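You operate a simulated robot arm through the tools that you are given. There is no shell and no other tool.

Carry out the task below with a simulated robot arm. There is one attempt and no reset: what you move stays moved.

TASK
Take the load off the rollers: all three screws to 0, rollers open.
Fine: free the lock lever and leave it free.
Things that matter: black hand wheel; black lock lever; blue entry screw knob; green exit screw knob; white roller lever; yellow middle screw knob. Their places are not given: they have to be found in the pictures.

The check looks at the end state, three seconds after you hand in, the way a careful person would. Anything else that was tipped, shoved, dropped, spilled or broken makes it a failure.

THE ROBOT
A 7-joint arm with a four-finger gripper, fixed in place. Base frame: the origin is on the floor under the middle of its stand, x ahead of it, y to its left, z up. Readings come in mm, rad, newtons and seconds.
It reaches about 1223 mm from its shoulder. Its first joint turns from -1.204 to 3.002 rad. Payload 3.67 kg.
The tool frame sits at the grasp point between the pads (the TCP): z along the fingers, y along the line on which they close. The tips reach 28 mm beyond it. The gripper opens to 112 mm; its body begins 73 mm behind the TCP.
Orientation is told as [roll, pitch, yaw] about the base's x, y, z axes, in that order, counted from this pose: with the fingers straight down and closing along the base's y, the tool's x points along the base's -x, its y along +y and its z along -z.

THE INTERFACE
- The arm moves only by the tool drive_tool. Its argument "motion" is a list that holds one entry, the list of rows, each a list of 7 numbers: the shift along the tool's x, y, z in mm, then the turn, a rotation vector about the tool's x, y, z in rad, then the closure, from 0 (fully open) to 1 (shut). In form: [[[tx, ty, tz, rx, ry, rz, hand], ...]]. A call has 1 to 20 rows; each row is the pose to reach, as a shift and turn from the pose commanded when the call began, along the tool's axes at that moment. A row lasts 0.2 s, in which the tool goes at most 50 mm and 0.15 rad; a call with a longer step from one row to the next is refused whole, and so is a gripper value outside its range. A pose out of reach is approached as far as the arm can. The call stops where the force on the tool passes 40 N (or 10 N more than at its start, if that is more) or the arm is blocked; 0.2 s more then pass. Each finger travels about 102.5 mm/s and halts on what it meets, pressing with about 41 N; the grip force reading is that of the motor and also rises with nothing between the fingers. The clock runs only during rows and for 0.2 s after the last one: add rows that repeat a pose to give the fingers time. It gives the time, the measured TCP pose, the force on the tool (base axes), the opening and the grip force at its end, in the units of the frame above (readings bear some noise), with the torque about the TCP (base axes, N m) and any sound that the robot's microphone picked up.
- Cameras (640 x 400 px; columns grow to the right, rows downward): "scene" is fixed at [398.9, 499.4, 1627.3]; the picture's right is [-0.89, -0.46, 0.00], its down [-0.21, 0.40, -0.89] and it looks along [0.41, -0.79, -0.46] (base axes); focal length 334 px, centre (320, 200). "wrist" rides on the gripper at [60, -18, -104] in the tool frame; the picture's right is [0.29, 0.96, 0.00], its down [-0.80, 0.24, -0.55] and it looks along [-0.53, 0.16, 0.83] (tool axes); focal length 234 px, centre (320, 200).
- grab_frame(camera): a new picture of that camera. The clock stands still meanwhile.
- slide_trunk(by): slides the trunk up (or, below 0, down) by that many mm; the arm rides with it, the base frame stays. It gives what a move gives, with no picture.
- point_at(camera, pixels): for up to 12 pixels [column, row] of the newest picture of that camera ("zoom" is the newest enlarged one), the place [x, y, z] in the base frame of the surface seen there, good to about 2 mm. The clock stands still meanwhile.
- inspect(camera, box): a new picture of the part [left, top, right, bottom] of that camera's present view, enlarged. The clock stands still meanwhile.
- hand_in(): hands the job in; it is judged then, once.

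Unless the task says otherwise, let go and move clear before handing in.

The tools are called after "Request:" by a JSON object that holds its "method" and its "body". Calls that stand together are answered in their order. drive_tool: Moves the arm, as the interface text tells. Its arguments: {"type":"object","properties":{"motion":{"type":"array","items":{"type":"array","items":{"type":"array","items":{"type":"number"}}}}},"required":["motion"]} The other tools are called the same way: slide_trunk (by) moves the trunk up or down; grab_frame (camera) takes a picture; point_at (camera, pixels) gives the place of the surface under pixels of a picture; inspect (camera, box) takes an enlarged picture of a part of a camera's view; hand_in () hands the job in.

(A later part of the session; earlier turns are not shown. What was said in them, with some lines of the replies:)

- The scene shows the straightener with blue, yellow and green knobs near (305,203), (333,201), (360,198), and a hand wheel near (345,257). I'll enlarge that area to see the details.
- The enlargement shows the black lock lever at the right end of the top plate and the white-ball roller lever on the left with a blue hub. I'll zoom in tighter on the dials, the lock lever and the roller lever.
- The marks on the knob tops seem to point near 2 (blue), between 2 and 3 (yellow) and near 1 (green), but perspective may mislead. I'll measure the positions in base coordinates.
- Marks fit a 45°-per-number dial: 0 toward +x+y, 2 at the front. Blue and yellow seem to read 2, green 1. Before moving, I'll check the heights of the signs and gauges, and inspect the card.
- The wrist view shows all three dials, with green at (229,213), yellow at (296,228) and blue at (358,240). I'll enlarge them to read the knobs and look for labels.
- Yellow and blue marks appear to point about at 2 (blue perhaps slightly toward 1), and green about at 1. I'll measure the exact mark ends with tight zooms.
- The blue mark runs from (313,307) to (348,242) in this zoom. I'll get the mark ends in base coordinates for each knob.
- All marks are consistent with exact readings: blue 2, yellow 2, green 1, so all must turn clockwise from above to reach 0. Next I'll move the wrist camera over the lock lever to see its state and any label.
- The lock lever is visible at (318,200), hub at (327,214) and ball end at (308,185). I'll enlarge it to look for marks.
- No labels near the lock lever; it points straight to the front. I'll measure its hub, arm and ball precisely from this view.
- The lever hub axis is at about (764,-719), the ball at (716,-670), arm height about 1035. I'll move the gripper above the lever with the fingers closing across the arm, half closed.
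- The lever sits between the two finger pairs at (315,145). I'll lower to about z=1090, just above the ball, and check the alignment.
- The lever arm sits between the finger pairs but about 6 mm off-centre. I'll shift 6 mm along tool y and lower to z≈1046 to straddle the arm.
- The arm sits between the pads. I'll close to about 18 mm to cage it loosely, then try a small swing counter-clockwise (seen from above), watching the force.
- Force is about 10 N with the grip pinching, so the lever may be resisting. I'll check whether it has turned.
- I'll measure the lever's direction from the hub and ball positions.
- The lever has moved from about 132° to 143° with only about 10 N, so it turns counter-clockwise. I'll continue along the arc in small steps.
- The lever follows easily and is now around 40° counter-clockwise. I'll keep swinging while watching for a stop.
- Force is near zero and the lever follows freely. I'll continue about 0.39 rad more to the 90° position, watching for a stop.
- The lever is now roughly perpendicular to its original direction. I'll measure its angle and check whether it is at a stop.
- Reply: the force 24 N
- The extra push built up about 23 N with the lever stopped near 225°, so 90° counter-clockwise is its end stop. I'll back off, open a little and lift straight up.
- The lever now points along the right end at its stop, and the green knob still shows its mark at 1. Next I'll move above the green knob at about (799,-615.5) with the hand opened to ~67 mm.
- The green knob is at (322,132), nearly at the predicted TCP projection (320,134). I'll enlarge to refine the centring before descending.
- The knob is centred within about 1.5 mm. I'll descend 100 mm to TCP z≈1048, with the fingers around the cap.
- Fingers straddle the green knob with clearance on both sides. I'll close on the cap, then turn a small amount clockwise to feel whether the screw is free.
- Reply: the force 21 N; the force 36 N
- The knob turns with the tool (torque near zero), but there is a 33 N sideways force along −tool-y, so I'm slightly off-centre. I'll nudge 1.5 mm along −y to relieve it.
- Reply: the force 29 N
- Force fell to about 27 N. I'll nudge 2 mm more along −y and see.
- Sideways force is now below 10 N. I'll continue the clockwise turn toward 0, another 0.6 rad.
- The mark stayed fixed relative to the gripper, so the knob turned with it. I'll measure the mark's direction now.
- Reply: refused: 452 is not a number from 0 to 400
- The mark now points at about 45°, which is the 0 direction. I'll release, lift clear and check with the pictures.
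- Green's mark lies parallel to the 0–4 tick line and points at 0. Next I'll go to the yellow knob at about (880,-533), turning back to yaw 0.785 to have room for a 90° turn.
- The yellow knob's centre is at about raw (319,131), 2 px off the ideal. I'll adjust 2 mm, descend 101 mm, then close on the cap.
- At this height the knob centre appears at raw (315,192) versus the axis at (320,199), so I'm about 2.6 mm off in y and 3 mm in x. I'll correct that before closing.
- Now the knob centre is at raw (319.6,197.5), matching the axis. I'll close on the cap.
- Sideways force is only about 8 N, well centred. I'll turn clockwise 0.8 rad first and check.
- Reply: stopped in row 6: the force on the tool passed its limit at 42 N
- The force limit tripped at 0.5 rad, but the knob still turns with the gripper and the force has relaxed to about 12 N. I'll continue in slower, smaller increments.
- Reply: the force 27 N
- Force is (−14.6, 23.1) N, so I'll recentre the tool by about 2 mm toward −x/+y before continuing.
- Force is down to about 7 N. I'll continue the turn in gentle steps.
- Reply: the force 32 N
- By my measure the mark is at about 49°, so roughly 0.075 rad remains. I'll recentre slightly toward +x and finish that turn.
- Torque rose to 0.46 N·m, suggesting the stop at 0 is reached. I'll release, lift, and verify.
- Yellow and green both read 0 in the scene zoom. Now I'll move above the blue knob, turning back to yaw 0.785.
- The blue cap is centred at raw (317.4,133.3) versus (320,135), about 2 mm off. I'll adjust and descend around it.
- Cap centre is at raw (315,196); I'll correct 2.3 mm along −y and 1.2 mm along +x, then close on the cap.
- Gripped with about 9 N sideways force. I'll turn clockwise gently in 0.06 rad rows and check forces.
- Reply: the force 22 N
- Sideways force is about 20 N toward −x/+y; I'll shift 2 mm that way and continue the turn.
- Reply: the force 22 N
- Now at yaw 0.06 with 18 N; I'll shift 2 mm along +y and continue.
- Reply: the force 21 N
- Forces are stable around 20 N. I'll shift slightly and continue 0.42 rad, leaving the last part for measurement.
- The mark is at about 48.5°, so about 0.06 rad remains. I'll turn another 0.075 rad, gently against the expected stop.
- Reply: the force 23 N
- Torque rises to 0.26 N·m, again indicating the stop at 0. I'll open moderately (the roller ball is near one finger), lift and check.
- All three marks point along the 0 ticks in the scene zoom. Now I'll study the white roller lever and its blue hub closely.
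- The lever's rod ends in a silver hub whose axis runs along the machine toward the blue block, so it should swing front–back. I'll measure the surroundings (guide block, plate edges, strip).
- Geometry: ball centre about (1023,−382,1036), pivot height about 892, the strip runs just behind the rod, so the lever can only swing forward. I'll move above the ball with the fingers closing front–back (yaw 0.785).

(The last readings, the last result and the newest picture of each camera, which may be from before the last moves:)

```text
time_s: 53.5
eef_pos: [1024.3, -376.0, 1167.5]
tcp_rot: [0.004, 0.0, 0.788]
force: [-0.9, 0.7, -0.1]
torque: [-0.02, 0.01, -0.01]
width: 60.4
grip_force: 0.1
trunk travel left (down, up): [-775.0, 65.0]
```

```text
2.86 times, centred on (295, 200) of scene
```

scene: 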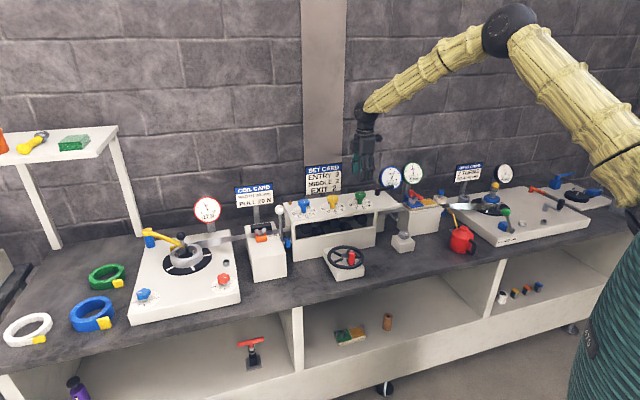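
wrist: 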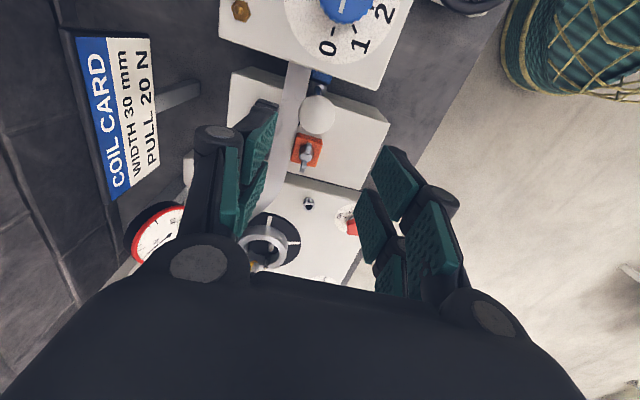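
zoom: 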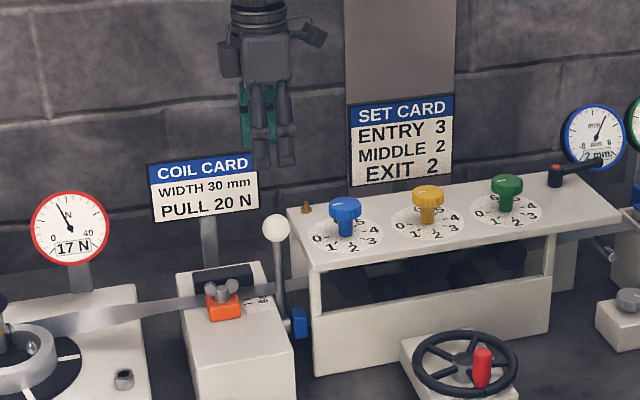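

The ball is at (316,115) vs predicted axis (321,122). I'll zoom for the surroundings, then lower to z≈1085 with a correction.

Request:
{"method": "inspect", "body": {"camera": "wrist", "box": [250, 50, 390, 160]}}

Request:
{"method": "point_at", "body": {"camera": "zoom", "pixels": [[304, 235], [330, 95], [290, 130], [415, 165], [590, 220], [190, 110], [340, 150], [200, 300], [420, 350], [150, 190], [250, 100]]}}

```text
3.64 times, centred on (320, 105) of wrist
```

zoom: 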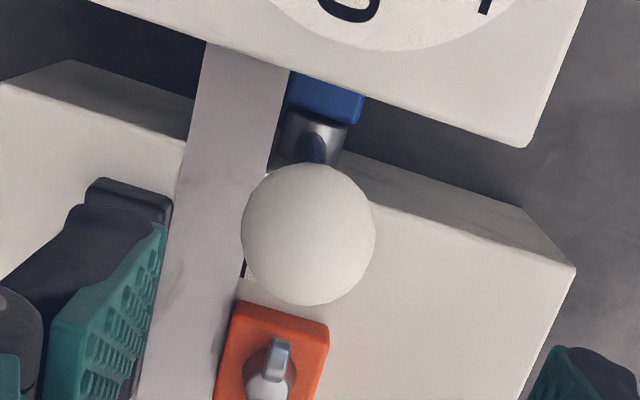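

```text
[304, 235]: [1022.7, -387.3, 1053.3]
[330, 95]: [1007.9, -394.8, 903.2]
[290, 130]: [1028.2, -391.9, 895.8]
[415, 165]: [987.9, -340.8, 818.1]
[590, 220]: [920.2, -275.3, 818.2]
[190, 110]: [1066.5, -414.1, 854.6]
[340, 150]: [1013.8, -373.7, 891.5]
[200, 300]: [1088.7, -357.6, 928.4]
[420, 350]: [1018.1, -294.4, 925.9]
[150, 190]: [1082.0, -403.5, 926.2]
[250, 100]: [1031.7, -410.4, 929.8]
```

Now I'll correct by (+3, −4) mm and descend to about z=1090 to re-check alignment.

Request:
{"method": "drive_tool", "body": {"motion": [[[3, -4, 25, 0, 0, 0, 0.46], [3, -4, 50, 0, 0, 0, 0.46], [3, -4, 77, 0, 0, 0, 0.46], [3, -4, 77, 0, 0, 0, 0.46]]]}}

Request:
{"method": "inspect", "body": {"camera": "wrist", "box": [240, 80, 400, 210]}}

Request:
{"method": "inspect", "body": {"camera": "scene", "box": [240, 160, 330, 250]}}

```text
time_s: 54.5
eef_pos: [1021.9, -383.3, 1087.2]
tcp_rot: [0.005, 0.001, 0.786]
force: [0.2, 0.8, -0.2]
torque: [0.02, -0.02, 0.03]
width: 60.4
grip_force: 0.1
trunk travel left (down, up): [-775.0, 65.0]
```

```text
3.08 times, centred on (320, 145) of wrist
```

zoom: 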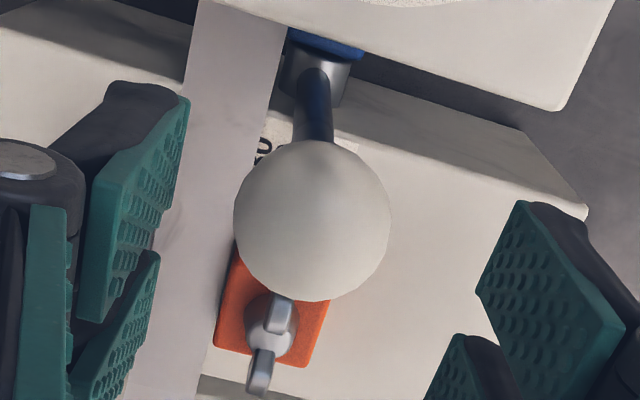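

```text
4.44 times, centred on (285, 205) of scene
```

zoom: 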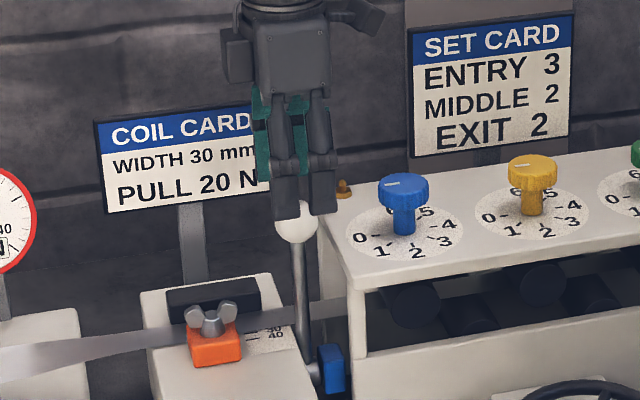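

The ball is now nearly on the axis (raw (317,151.5) vs (320,153)). I'll shift −3 mm in tool x (away from the plate) and −2 mm in y, then descend to z≈1040.

Request:
{"method": "drive_tool", "body": {"motion": [[[-3, -2.5, 0, 0, 0, 0, 0.46], [-3, -2.5, 20, 0, 0, 0, 0.46], [-3, -2.5, 40, 0, 0, 0, 0.46], [-3, -2.5, 47, 0, 0, 0, 0.46], [-3, -2.5, 47, 0, 0, 0, 0.46]]]}}

Request:
{"method": "inspect", "body": {"camera": "wrist", "box": [240, 120, 400, 250]}}

Request:
{"method": "inspect", "body": {"camera": "scene", "box": [250, 180, 320, 250]}}

```text
time_s: 55.7
eef_pos: [1027.7, -382.4, 1042.5]
tcp_rot: [0.005, 0.001, 0.785]
force: [0.8, -0.7, 0.4]
torque: [0.02, 0.01, -0.03]
width: 60.4
grip_force: 0.0
trunk travel left (down, up): [-775.0, 65.0]
```

```text
3.08 times, centred on (320, 185) of wrist
```

zoom: 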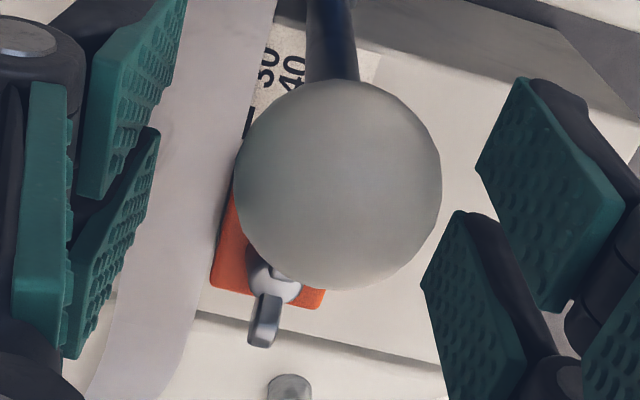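

```text
5.71 times, centred on (285, 215) of scene
```

zoom: 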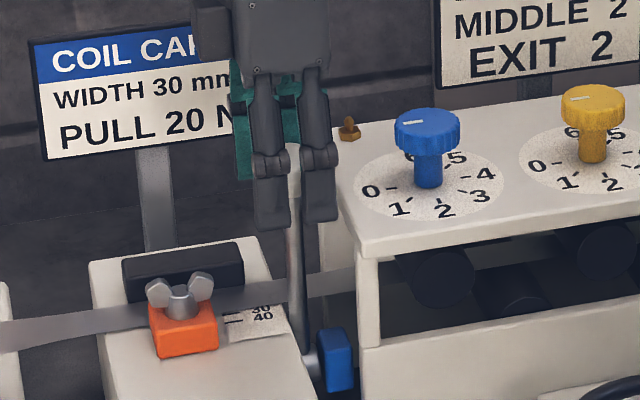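

The ball is about 3 mm toward +y, so I'll shift by +3 mm and close to ~40 mm to cage it loosely. Then I'll try a small forward swing.

Request:
{"method": "drive_tool", "body": {"motion": [[[0, 3, 0, 0, 0, 0, 0.46], [0, 3, 0, 0, 0, 0, 0.64], [0, 3, 0, 0, 0, 0, 0.64], [0, 3, 0, 0, 0, 0, 0.64]]]}}

Request:
{"method": "drive_tool", "body": {"motion": [[[0, 7.4, 0.2, 0.05, 0, 0, 0.64], [0, 14.9, 0.7, 0.1, 0, 0, 0.64], [0, 22.3, 1.7, 0.15, 0, 0, 0.64], [0, 22.3, 1.7, 0.15, 0, 0, 0.64]]]}}

Request:
{"method": "inspect", "body": {"camera": "wrist", "box": [240, 120, 400, 250]}}

Request:
{"method": "inspect", "body": {"camera": "scene", "box": [250, 180, 320, 250]}}

```text
time_s: 56.7
eef_pos: [1024.9, -379.1, 1043.1]
tcp_rot: [0.004, 0.003, 0.785]
force: [0.5, -0.6, -0.1]
torque: [-0.01, 0.02, -0.04]
width: 40.3
grip_force: 0.1
trunk travel left (down, up): [-775.0, 65.0]
```

```text
time_s: 57.7
eef_pos: [1010.1, -363.9, 1042.4]
tcp_rot: [-0.144, 0.002, 0.785]
force: [0.5, 0.2, -0.5]
torque: [0.02, 0.04, 0.0]
width: 40.5
grip_force: 0.0
trunk travel left (down, up): [-775.0, 65.0]
```

```text
3.08 times, centred on (320, 185) of wrist
```

zoom: 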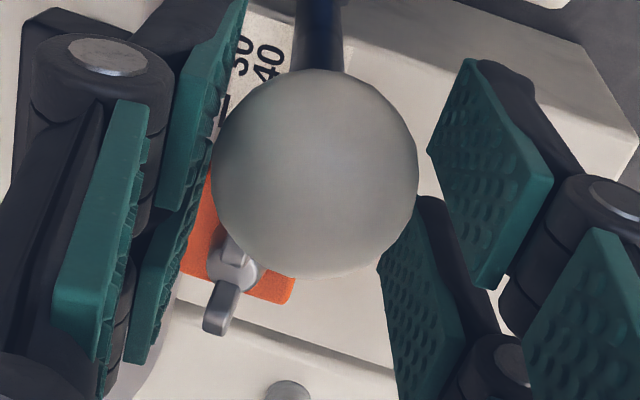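

```text
5.71 times, centred on (285, 215) of scene
```

zoom: 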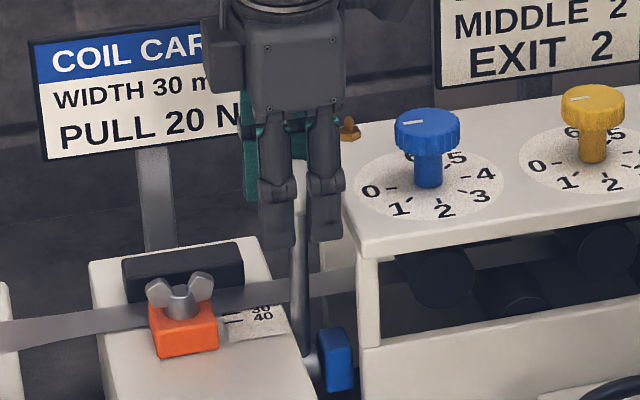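

The lever follows forward with essentially no force. I'll continue the arc another 0.4 rad.

Request:
{"method": "drive_tool", "body": {"motion": [[[0, 14.9, 0.7, 0.1, 0, 0, 0.64], [0, 29.6, 3, 0.2, 0, 0, 0.64], [0, 44, 6.7, 0.3, 0, 0, 0.64], [0, 58, 11.8, 0.4, 0, 0, 0.64], [0, 58, 11.8, 0.4, 0, 0, 0.64]]]}}

Request:
{"method": "inspect", "body": {"camera": "wrist", "box": [240, 120, 400, 250]}}

Request:
{"method": "inspect", "body": {"camera": "scene", "box": [250, 170, 340, 260]}}

```text
time_s: 58.9
eef_pos: [971.4, -324.7, 1021.8]
tcp_rot: [-0.545, 0.0, 0.785]
force: [-0.1, -0.8, -0.4]
torque: [0.05, -0.01, 0.02]
width: 40.0
grip_force: 0.2
trunk travel left (down, up): [-775.0, 65.0]
```

```text
3.08 times, centred on (320, 185) of wrist
```

zoom: 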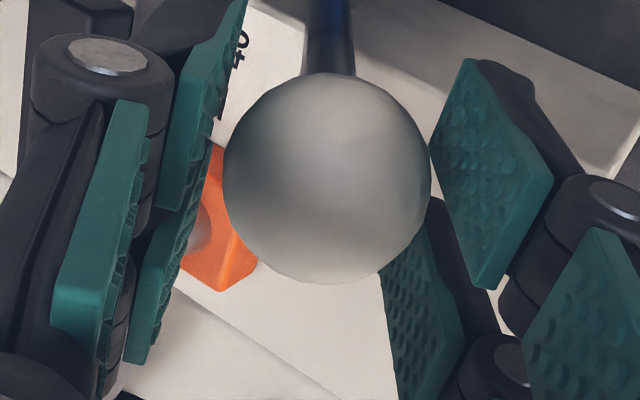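

```text
4.44 times, centred on (295, 215) of scene
```

zoom: 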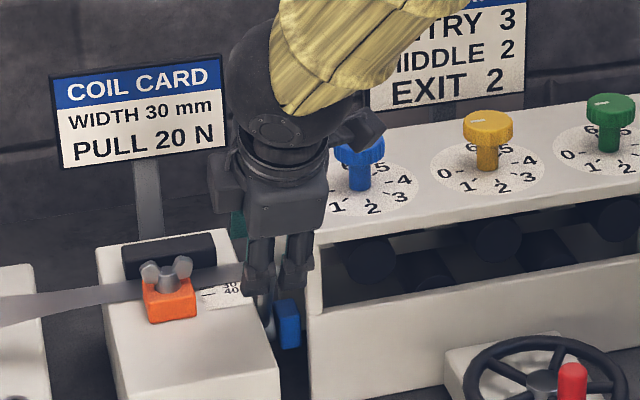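

Still force-free at about 31° tilt. I'll continue another 0.4 rad forward.

Request:
{"method": "drive_tool", "body": {"motion": [[[0, 14.9, 0.7, 0.1, 0, 0, 0.64], [0, 29.6, 3, 0.2, 0, 0, 0.64], [0, 44, 6.7, 0.3, 0, 0, 0.64], [0, 58, 11.8, 0.4, 0, 0, 0.64], [0, 58, 11.8, 0.4, 0, 0, 0.64]]]}}

Request:
{"method": "grab_frame", "body": {"camera": "wrist"}}

Request:
{"method": "inspect", "body": {"camera": "scene", "box": [250, 170, 340, 260]}}

```text
time_s: 60.1
eef_pos: [936.3, -289.4, 981.8]
tcp_rot: [-0.945, -0.001, 0.785]
force: [-0.5, 0.3, -0.5]
torque: [0.06, 0.02, -0.02]
width: 40.9
grip_force: 1.1
out of reach, approached as far as the arm can: row 3
trunk travel left (down, up): [-775.0, 65.0]
```

```text
taken
```

wrist: 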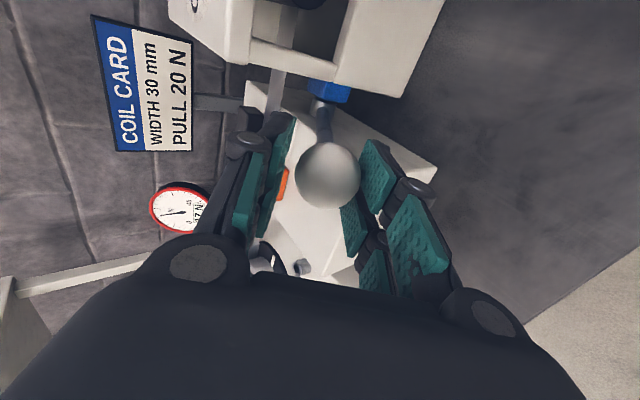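

```text
4.44 times, centred on (295, 215) of scene
```

zoom: 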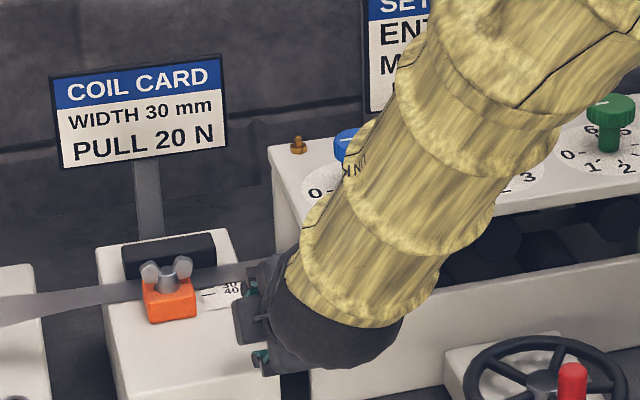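

The lever still follows freely at 54°, but the forearm has swung low near the machine. I'll check its clearance by measuring its surface in the scene.

Request:
{"method": "grab_frame", "body": {"camera": "scene"}}

Request:
{"method": "inspect", "body": {"camera": "scene", "box": [250, 120, 420, 270]}}

Request:
{"method": "point_at", "body": {"camera": "zoom", "pixels": [[260, 330], [235, 280], [290, 220], [345, 150], [420, 110], [470, 60], [330, 290], [380, 250], [200, 320], [450, 180]]}}

```text
taken
```

scene: 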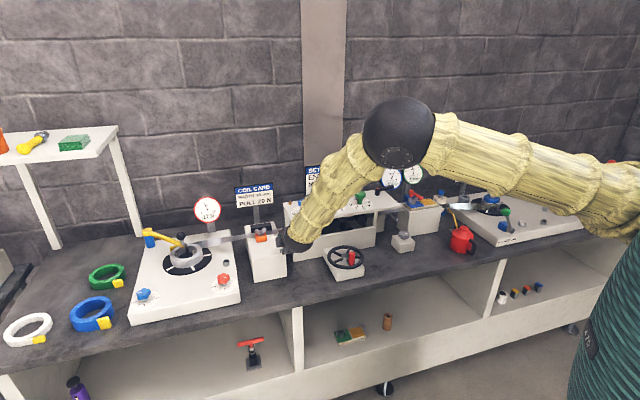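

```text
2.67 times, centred on (335, 195) of scene
```

zoom: 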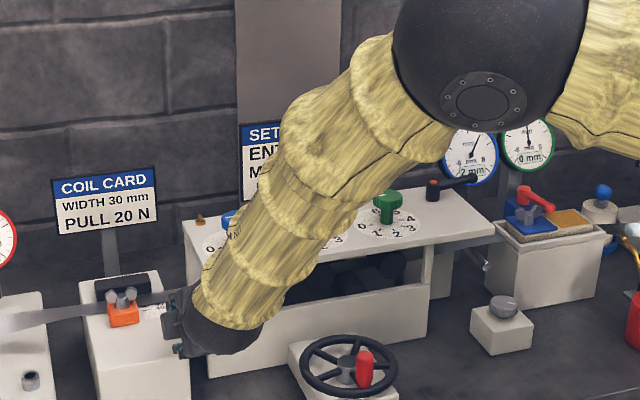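

```text
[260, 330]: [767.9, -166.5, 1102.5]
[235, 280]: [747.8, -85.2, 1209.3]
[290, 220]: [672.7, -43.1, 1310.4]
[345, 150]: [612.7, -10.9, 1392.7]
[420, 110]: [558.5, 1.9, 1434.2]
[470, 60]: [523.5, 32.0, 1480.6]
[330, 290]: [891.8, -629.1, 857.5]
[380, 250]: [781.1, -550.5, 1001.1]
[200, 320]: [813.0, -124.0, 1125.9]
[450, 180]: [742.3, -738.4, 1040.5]
```

The forearm is well in front of and above the machine (e.g. (748,−85,1209)), so there is no conflict. I'll continue the swing in 0.1 rad steps, watching for a stop.

Request:
{"method": "drive_tool", "body": {"motion": [[[0, 14.9, 0.7, 0.1, 0, 0, 0.64], [0, 29.6, 3, 0.2, 0, 0, 0.64], [0, 29.6, 3, 0.2, 0, 0, 0.64]]]}}

Request:
{"method": "grab_frame", "body": {"camera": "wrist"}}

```text
time_s: 60.7
eef_pos: [934.9, -287.5, 969.3]
tcp_rot: [-1.148, -0.003, 0.785]
force: [9.8, -9.8, 12.7]
torque: [0.0, 0.11, -0.02]
width: 48.6
grip_force: 7.3
trunk travel left (down, up): [-775.0, 65.0]
stopped in row 3: the force on the tool passed its limit at 46 N (the readings are from after the stop); the commanded pose is now the measured one
```

```text
taken
```

wrist: 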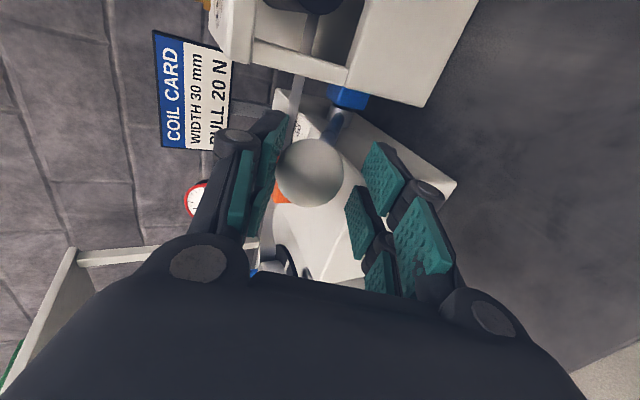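

The force rose to 46 N with the ball against the rear pads, so the lever is at its forward stop. I'll measure the ball and check the rollers for movement.

Request:
{"method": "point_at", "body": {"camera": "wrist", "pixels": [[310, 172], [330, 130], [336, 118]]}}

Request:
{"method": "inspect", "body": {"camera": "scene", "box": [240, 180, 400, 280]}}

```text
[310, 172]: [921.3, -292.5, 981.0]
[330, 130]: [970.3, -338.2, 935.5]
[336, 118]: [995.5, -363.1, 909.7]
```

```text
4.00 times, centred on (320, 230) of scene
```

zoom: 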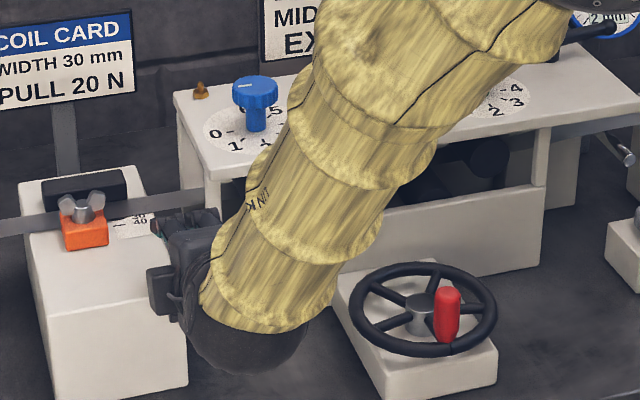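

The rod is at about 54° forward, held by its stop. I'll ease back a few mm, open the hand, and withdraw along the tool axis.

Request:
{"method": "drive_tool", "body": {"motion": [[[0, -5, 0, 0, 0, 0, 0.64], [0, -5, 0, 0, 0, 0, 0.5], [0, -5, 0, 0, 0, 0, 0.46], [0, -5, -20, 0, 0, 0, 0.46], [0, -5, -45, 0, 0, 0, 0.46], [0, -5, -70, 0, 0, 0, 0.46], [0, -5, -95, 0, 0, 0, 0.46], [0, -5, -120, 0, 0, 0, 0.46], [0, -5, -120, 0, 0, 0, 0.46]]]}}

Request:
{"method": "grab_frame", "body": {"camera": "wrist"}}

Request:
{"method": "grab_frame", "body": {"camera": "scene"}}

```text
time_s: 62.7
eef_pos: [860.8, -212.4, 1019.9]
tcp_rot: [-1.141, -0.001, 0.787]
force: [0.5, -0.2, 1.2]
torque: [0.03, 0.02, -0.05]
width: 60.5
grip_force: 0.0
trunk travel left (down, up): [-775.0, 65.0]
```

```text
taken
```

wrist: 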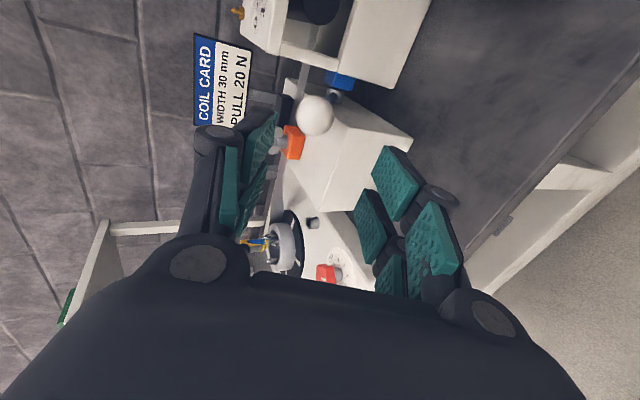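

```text
taken
```

scene: 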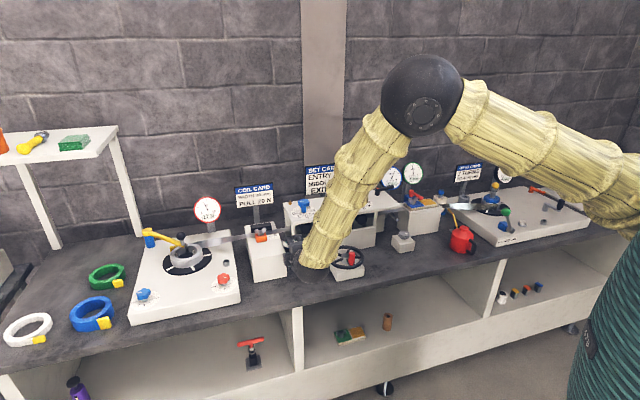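

The hand is clear and the ball seems to have stayed forward. I'll raise the arm and return the tool upright to get a clean view.

Request:
{"method": "drive_tool", "body": {"motion": [[[0, -18.5, -19.5, 0, 0, 0, 0.46], [0, -37, -39, -0.127, 0, 0, 0.46], [0, -55.5, -58.5, -0.254, 0, 0, 0.46], [0, -74, -78, -0.381, 0, 0, 0.46], [0, -92.5, -97.5, -0.508, 0, 0, 0.46], [0, -111, -117, -0.635, 0, 0, 0.46], [0, -129.5, -136.5, -0.762, 0, 0, 0.46], [0, -148, -156, -0.889, 0, 0, 0.46], [0, -166.5, -175.5, -1.016, 0, 0, 0.46], [0, -185, -195, -1.141, 0, 0, 0.46], [0, -185, -195, -1.141, 0, 0, 0.46]]]}}

Request:
{"method": "grab_frame", "body": {"camera": "scene"}}

Request:
{"method": "grab_frame", "body": {"camera": "wrist"}}

```text
time_s: 65.1
eef_pos: [786.3, -138.1, 1270.6]
tcp_rot: [-0.001, -0.003, 0.786]
force: [0.1, 0.0, -0.3]
torque: [-0.01, 0.0, 0.02]
width: 60.4
grip_force: 0.0
trunk travel left (down, up): [-775.0, 65.0]
```

```text
taken
```

scene: 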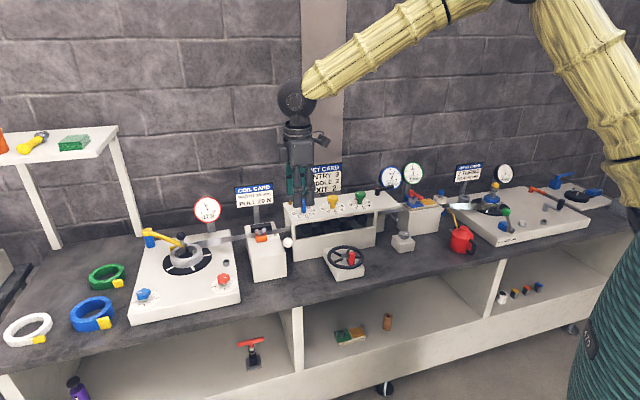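

```text
taken
```

wrist: 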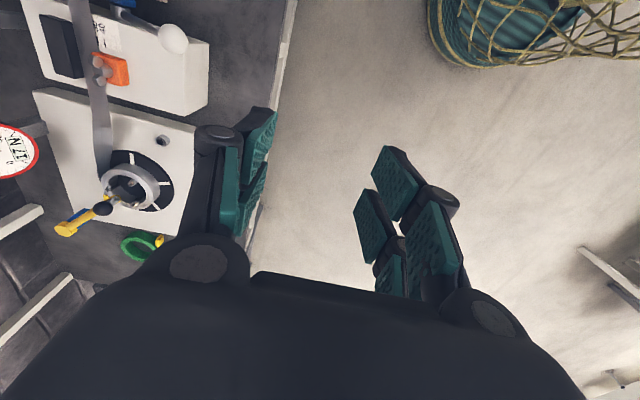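

The scene shows the white ball now forward at (287,242), and the machine looks undisturbed. I'll zoom on the lever, rollers, dials and lock lever.

Request:
{"method": "inspect", "body": {"camera": "scene", "box": [260, 205, 320, 270]}}

Request:
{"method": "inspect", "body": {"camera": "scene", "box": [290, 205, 400, 265]}}

Request:
{"method": "inspect", "body": {"camera": "scene", "box": [294, 185, 346, 218]}}

Request:
{"method": "inspect", "body": {"camera": "scene", "box": [340, 165, 400, 213]}}

```text
6.15 times, centred on (290, 238) of scene
```

zoom: 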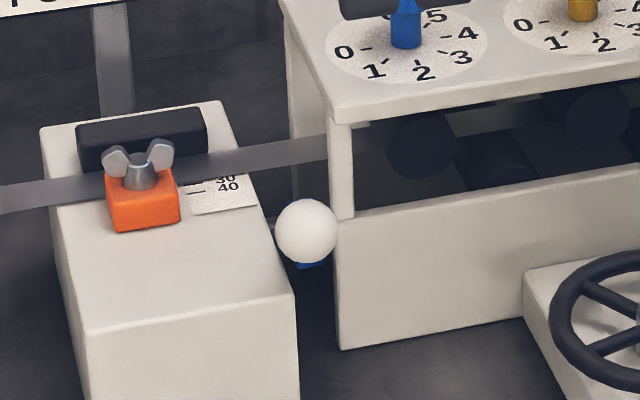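

```text
5.82 times, centred on (345, 235) of scene
```

zoom: 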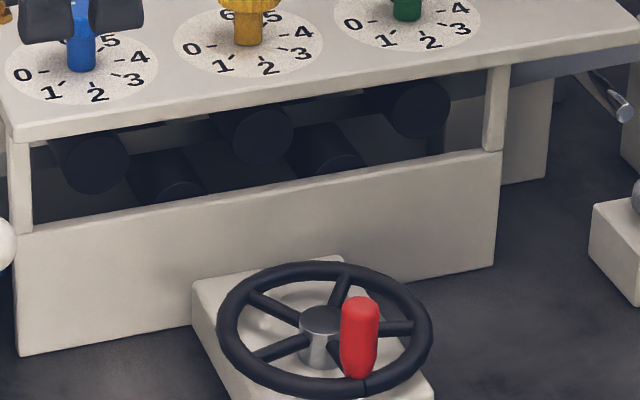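

```text
12.12 times, centred on (320, 202) of scene
```

zoom: 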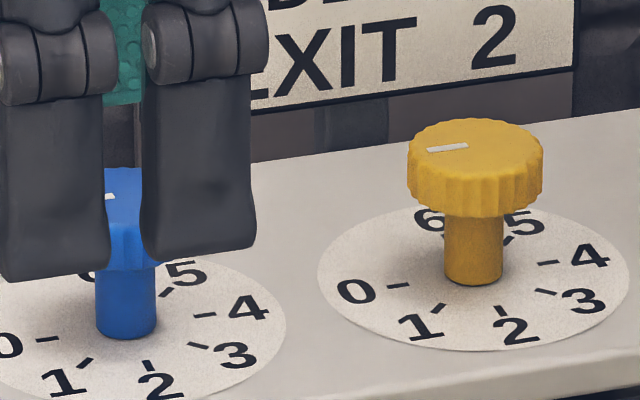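

```text
8.33 times, centred on (370, 189) of scene
```

zoom: 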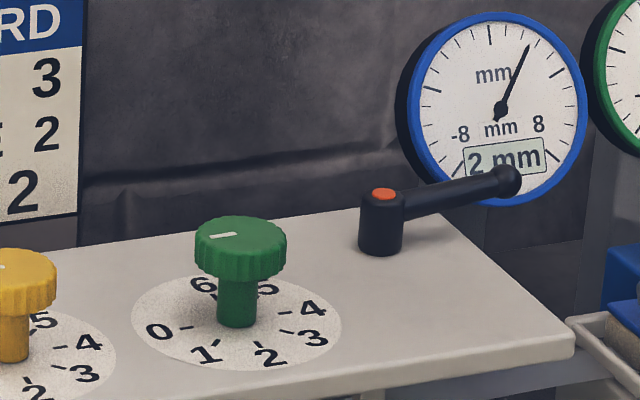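

All three marks stay on 0, the lock lever is at its free end and the roller lever stays forward. To confirm which side is "open", I'll compare the rollers at high zoom with the earlier picture.

Request:
{"method": "inspect", "body": {"camera": "scene", "box": [272, 225, 302, 250]}}

Request:
{"method": "inspect", "body": {"camera": "scene", "box": [294, 215, 346, 248]}}

Request:
{"method": "inspect", "body": {"camera": "scene", "box": [335, 205, 387, 238]}}

```text
16.00 times, centred on (287, 238) of scene
```

zoom: 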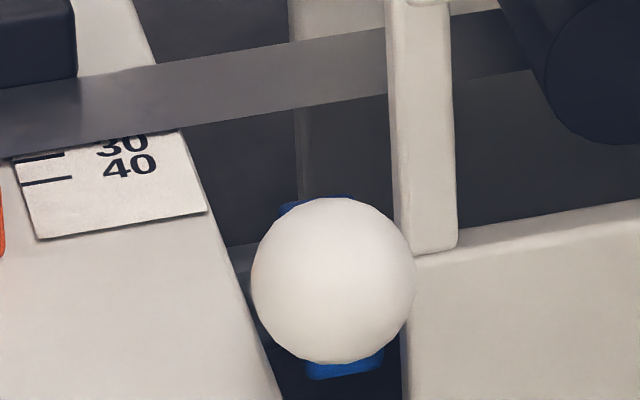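

```text
12.12 times, centred on (320, 232) of scene
```

zoom: 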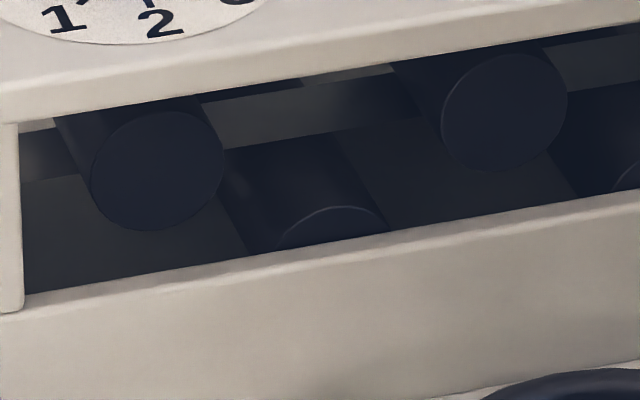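

```text
12.12 times, centred on (361, 222) of scene
```

zoom: 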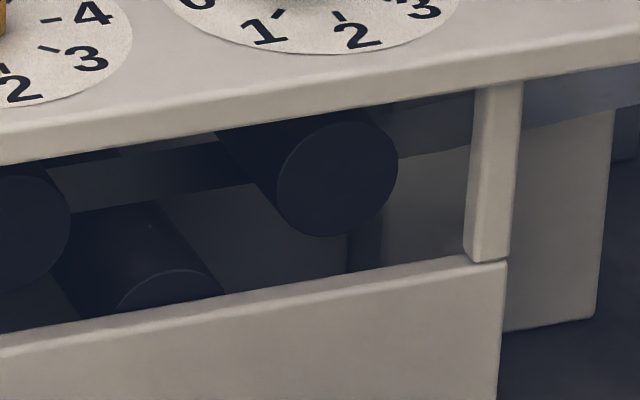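

The rollers and blue bearing block look the same, so they give no clue. I'll check the gauges for any change and look at the rest of the bench for undisturbed objects.

Request:
{"method": "inspect", "body": {"camera": "scene", "box": [180, 180, 290, 260]}}

Request:
{"method": "inspect", "body": {"camera": "scene", "box": [370, 150, 480, 260]}}

Request:
{"method": "inspect", "body": {"camera": "wrist", "box": [20, 0, 230, 140]}}

```text
5.00 times, centred on (235, 220) of scene
```

zoom: 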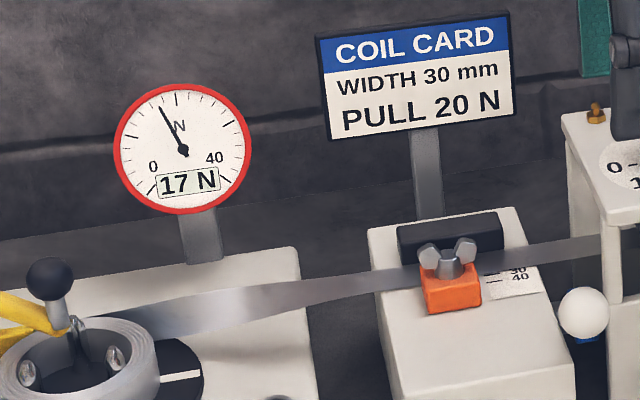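

```text
3.64 times, centred on (425, 205) of scene
```

zoom: 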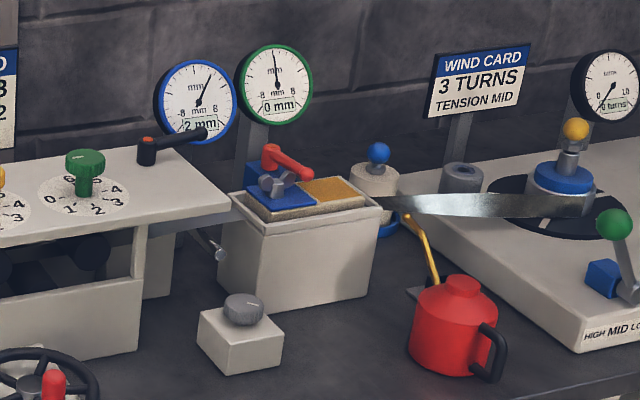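

```text
2.86 times, centred on (125, 70) of wrist
```

zoom: 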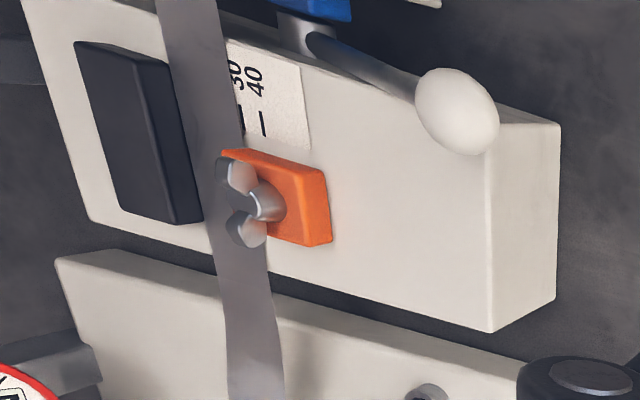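

Gauges and other objects look unchanged. I'll return to the earlier viewing pose over the machine to measure the three marks precisely.

Request:
{"method": "drive_tool", "body": {"motion": [[[19.3, -11.1, 1.4, 0, 0, 0.131, 0.46], [38.6, -22.2, 2.8, 0, 0, 0.262, 0.46], [58, -33.2, 4.2, 0, 0, 0.393, 0.46], [77.3, -44.3, 5.7, 0, 0, 0.524, 0.46], [96.6, -55.4, 7, 0, 0, 0.655, 0.46], [116, -66.5, 8.5, 0, 0, 0.786, 0.46], [135.3, -77.5, 10, 0, 0, 0.917, 0.46], [154.6, -88.6, 11.3, 0, 0, 1.048, 0.46], [174, -99.7, 12.8, 0, 0, 1.179, 0.46], [193.3, -110.8, 14.2, 0, 0, 1.31, 0.46], [212.6, -121.8, 15.6, 0, 0, 1.44, 0.46], [231.9, -132.9, 17, 0, 0, 1.571, 0.46], [231.9, -132.9, 17, 0, 0, 1.571, 0.46]]]}}

Request:
{"method": "grab_frame", "body": {"camera": "wrist"}}

Request:
{"method": "inspect", "body": {"camera": "wrist", "box": [272, 215, 320, 245]}}

Request:
{"method": "inspect", "body": {"camera": "wrist", "box": [335, 225, 383, 255]}}

Request:
{"method": "inspect", "body": {"camera": "wrist", "box": [205, 197, 253, 227]}}

```text
time_s: 67.9
eef_pos: [716.7, -396.2, 1254.5]
tcp_rot: [0.0, -0.001, -0.788]
force: [0.3, 0.3, 0.5]
torque: [0.02, 0.01, -0.02]
width: 60.4
grip_force: 0.1
trunk travel left (down, up): [-775.0, 65.0]
```

```text
taken
```

wrist: 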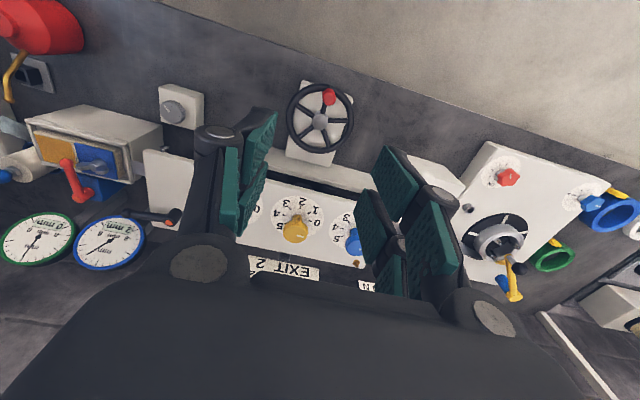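

```text
13.33 times, centred on (296, 230) of wrist
```

zoom: 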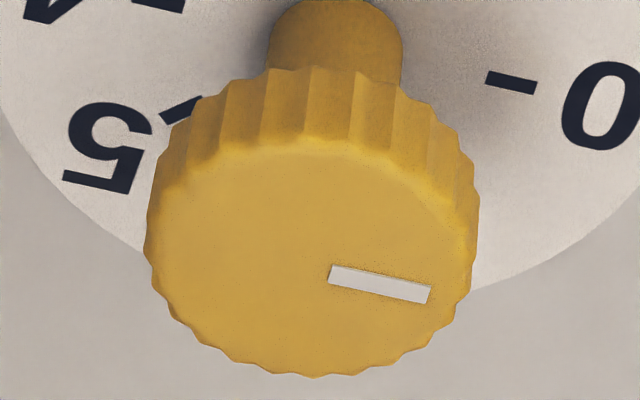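

```text
13.33 times, centred on (359, 240) of wrist
```

zoom: 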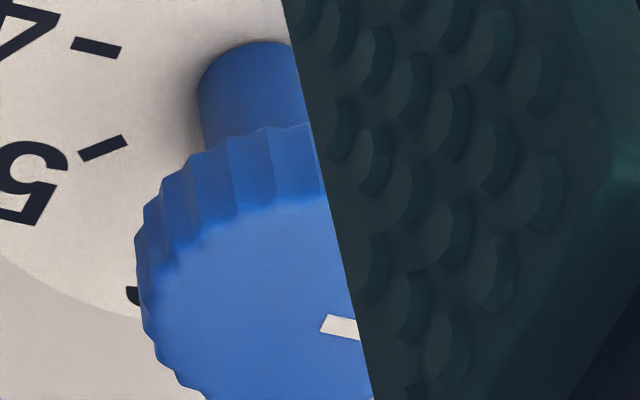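

```text
13.33 times, centred on (229, 212) of wrist
```

zoom: 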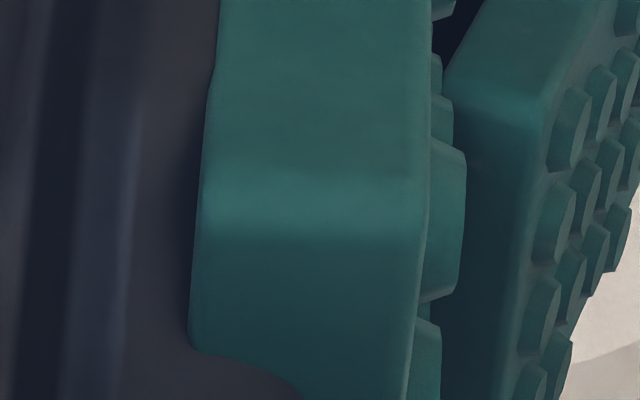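

Yellow's mark measures about 46°, i.e. 0.02 — good. I'll open the hand fully to see blue and green too.

Request:
{"method": "drive_tool", "body": {"motion": [[[0, 0, 0, 0, 0, 0, 0.2], [0, 0, 0, 0, 0, 0, 0], [0, 0, 0, 0, 0, 0, 0], [0, 0, 0, 0, 0, 0, 0]]]}}

Request:
{"method": "grab_frame", "body": {"camera": "wrist"}}

Request:
{"method": "inspect", "body": {"camera": "wrist", "box": [335, 225, 383, 255]}}

Request:
{"method": "inspect", "body": {"camera": "wrist", "box": [205, 197, 253, 227]}}

Request:
{"method": "grab_frame", "body": {"camera": "scene"}}

```text
time_s: 68.9
eef_pos: [717.1, -397.6, 1254.2]
tcp_rot: [0.002, 0.0, -0.787]
force: [0.4, 0.3, 0.5]
torque: [0.01, 0.05, 0.03]
width: 111.9
grip_force: 0.0
trunk travel left (down, up): [-775.0, 65.0]
```

```text
taken
```

wrist: 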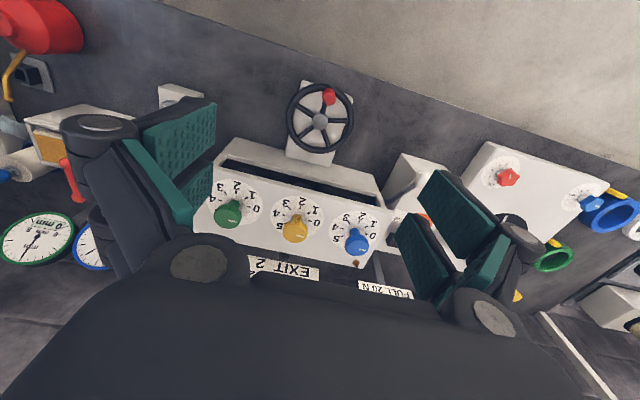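

```text
13.33 times, centred on (359, 240) of wrist
```

zoom: 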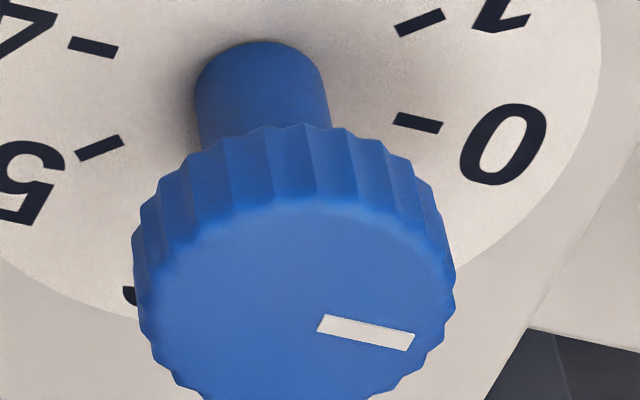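

```text
13.33 times, centred on (229, 212) of wrist
```

zoom: 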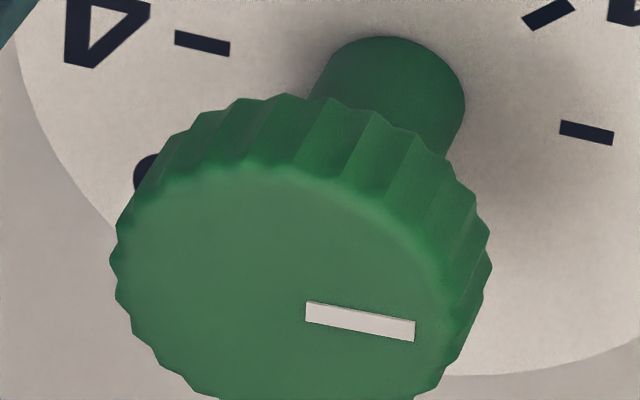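

```text
taken
```

scene: 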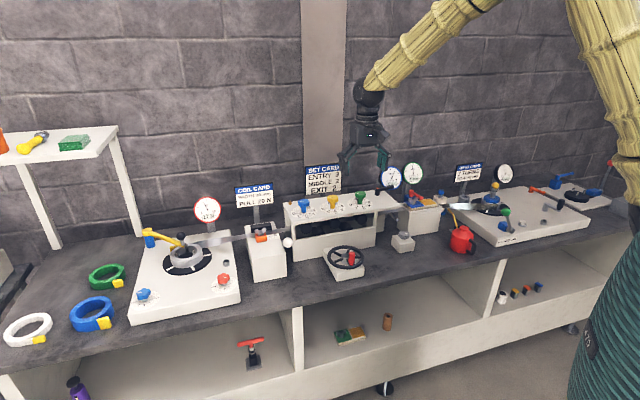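

Blue measures about 45.6° and yellow 45.9° (both 0), while green is about 47.8°, i.e. 0.06 short of 0. I'll go back to green and nudge it gently onto its stop.

Request:
{"method": "drive_tool", "body": {"motion": [[[-30.4, -13.7, 10, 0, 0, -0.12, 0.1], [-60.7, -27.5, 20, 0, 0, -0.239, 0.2], [-91.1, -41.2, 35, 0, 0, -0.359, 0.3], [-121.5, -55, 50, 0, 0, -0.478, 0.4], [-151.9, -68.7, 70, 0, 0, -0.598, 0.4], [-182.2, -82.5, 88, 0, 0, -0.717, 0.4], [-212.6, -96.2, 104, 0, 0, -0.837, 0.4], [-212.6, -96.2, 104, 0, 0, -0.837, 0.4]]]}}

Request:
{"method": "inspect", "body": {"camera": "wrist", "box": [280, 95, 370, 170]}}

Request:
{"method": "inspect", "body": {"camera": "scene", "box": [320, 130, 420, 215]}}

```text
time_s: 70.7
eef_pos: [800.3, -616.7, 1149.2]
tcp_rot: [0.0, -0.002, 0.051]
force: [-0.3, -0.2, 0.2]
torque: [-0.04, 0.03, -0.01]
width: 66.9
grip_force: 0.0
trunk travel left (down, up): [-775.0, 65.0]
```

```text
5.33 times, centred on (325, 132) of wrist
```

zoom: 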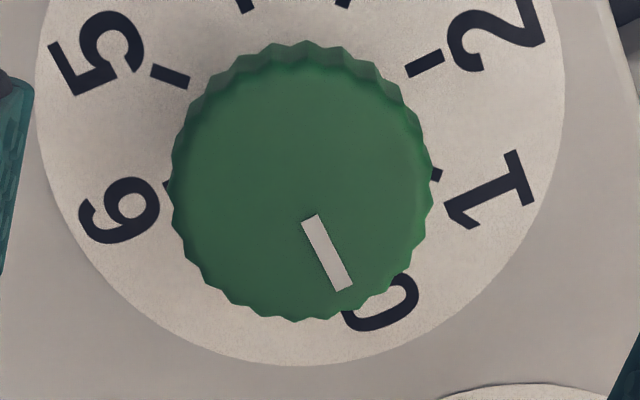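

```text
4.71 times, centred on (370, 172) of scene
```

zoom: 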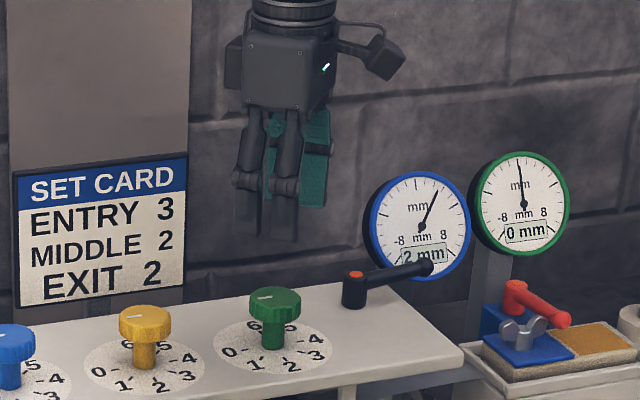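

From this closer view green measures about 45.5°, so it is within a couple of degrees of 0 and needs no further nudge. I'll verify that the roller lever stayed at its stop and move the arm clear.

Request:
{"method": "grab_frame", "body": {"camera": "scene"}}

Request:
{"method": "point_at", "body": {"camera": "scene", "pixels": [[288, 243]]}}

Request:
{"method": "drive_tool", "body": {"motion": [[[0, 0, -35, 0, 0, 0, 0.4], [0, 0, -70, 0, 0, 0, 0.4], [0, 0, -105, 0, 0, 0, 0.4], [15, 45, -130, 0, 0, 0, 0.4], [30, 90, -150, 0, 0, 0, 0.4], [45, 135, -160, 0, 0, 0, 0.4], [60, 180, -170, 0, 0, 0, 0.4], [70, 225, -175, 0, 0, 0, 0.4], [75, 270, -180, 0, 0, 0, 0.4], [80, 315, -180, 0, 0, 0, 0.4], [80, 360, -180, 0, 0, 0, 0.4], [80, 360, -180, 0, 0, 0, 0.4]]]}}

Request:
{"method": "grab_frame", "body": {"camera": "scene"}}

```text
taken
```

scene: 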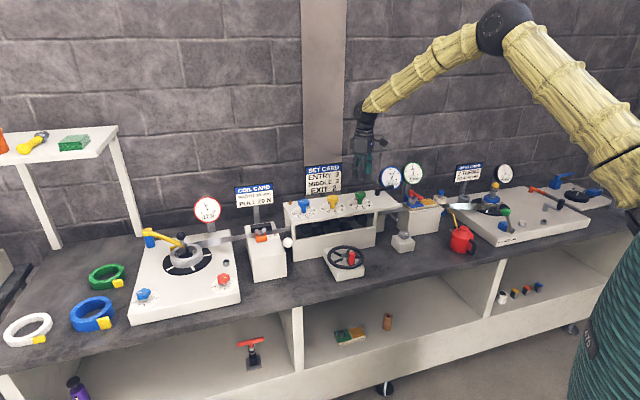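

```text
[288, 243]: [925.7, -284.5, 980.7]
```

```text
refused: row 4 steps farther than a row can; nothing moved
```

```text
taken
```

scene: 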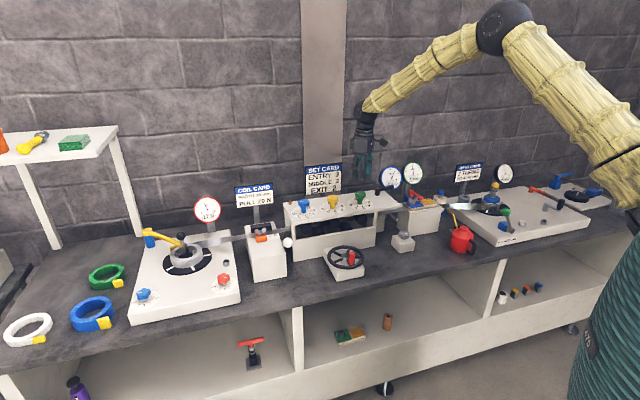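

The ball centre works out to about 58° forward of upright, still at its stop. I'll retract the arm with smaller steps.

Request:
{"method": "drive_tool", "body": {"motion": [[[0, 0, -35, 0, 0, 0, 0.4], [0, 0, -70, 0, 0, 0, 0.4], [0, 0, -105, 0, 0, 0, 0.4], [8, 35, -120, 0, 0, 0, 0.4], [16, 72, -135, 0, 0, 0, 0.4], [24, 110, -148, 0, 0, 0, 0.4], [32, 150, -158, 0, 0, 0, 0.4], [40, 190, -166, 0, 0, 0, 0.4], [48, 232, -172, 0, 0, 0, 0.4], [56, 274, -178, 0, 0, 0, 0.4], [64, 316, -182, 0, 0, 0, 0.4], [72, 358, -184, 0, 0, 0, 0.4], [72, 358, -184, 0, 0, 0, 0.4]]]}}

Request:
{"method": "grab_frame", "body": {"camera": "scene"}}

Request:
{"method": "inspect", "body": {"camera": "scene", "box": [260, 170, 400, 270]}}

```text
time_s: 73.5
eef_pos: [708.6, -262.8, 1330.3]
tcp_rot: [0.002, -0.003, 0.05]
force: [-0.3, -1.3, 0.3]
torque: [0.07, 0.01, -0.01]
width: 67.0
grip_force: 0.1
trunk travel left (down, up): [-775.0, 65.0]
```

```text
taken
```

scene: 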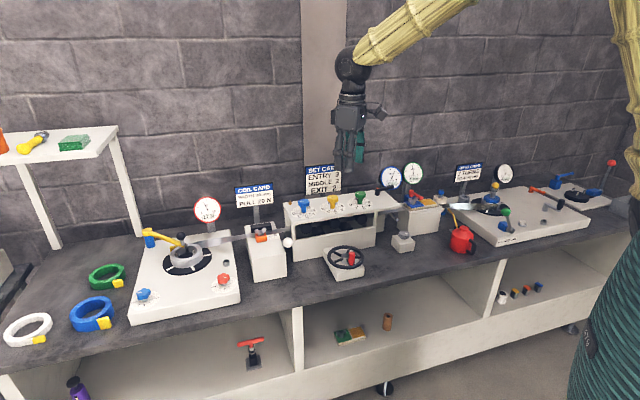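

```text
4.00 times, centred on (330, 220) of scene
```

zoom: 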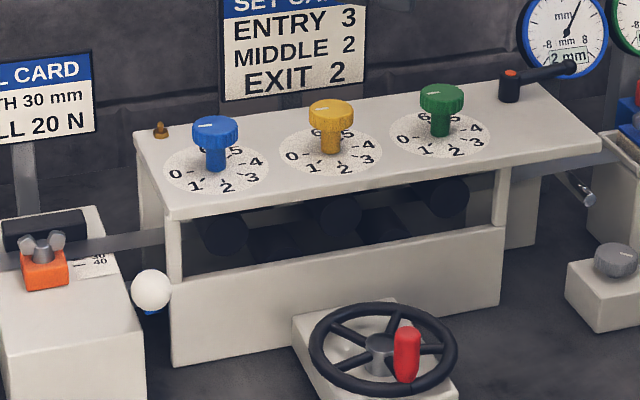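

The final zoom shows all three marks on 0, the lock lever at its counter-clockwise stop, the roller lever forward at its stop and the hand wheel untouched. Nothing shows directly that forward means open; I'm relying on the strip blocking a backward swing. The arm is clear, so I'm handing in.

Request:
{"method": "hand_in", "body": {}}

```text
The job is handed in.
```

I've handed the job in: all three screws read 0, the lock lever is free and the roller lever is pulled forward to its stop. No result of the check has come back. That forward means open is my inference, not something I could see.

- **Screws:** Blue and yellow were turned from 2 to 0 and ended against their stops. Green was turned from 1 to 0 and measures within about 3° of the mark. I left it there instead of nudging it further.
- **Lock lever:** I swung it 90° counter-clockwise to its stop and left it there. The screws turned easily afterwards, so I take it to be free.
- **Roller lever:** It swung about 57° forward from upright until it met a stop, and it stayed there after I let go. No label or change at the rollers or gauges confirmed that this is the open side. I chose forward because the strip sits right behind the lever and blocks it going back.

I didn't touch the hand wheel, and nothing else looked moved in the last pictures. The gripper was let go and moved clear before handing in.
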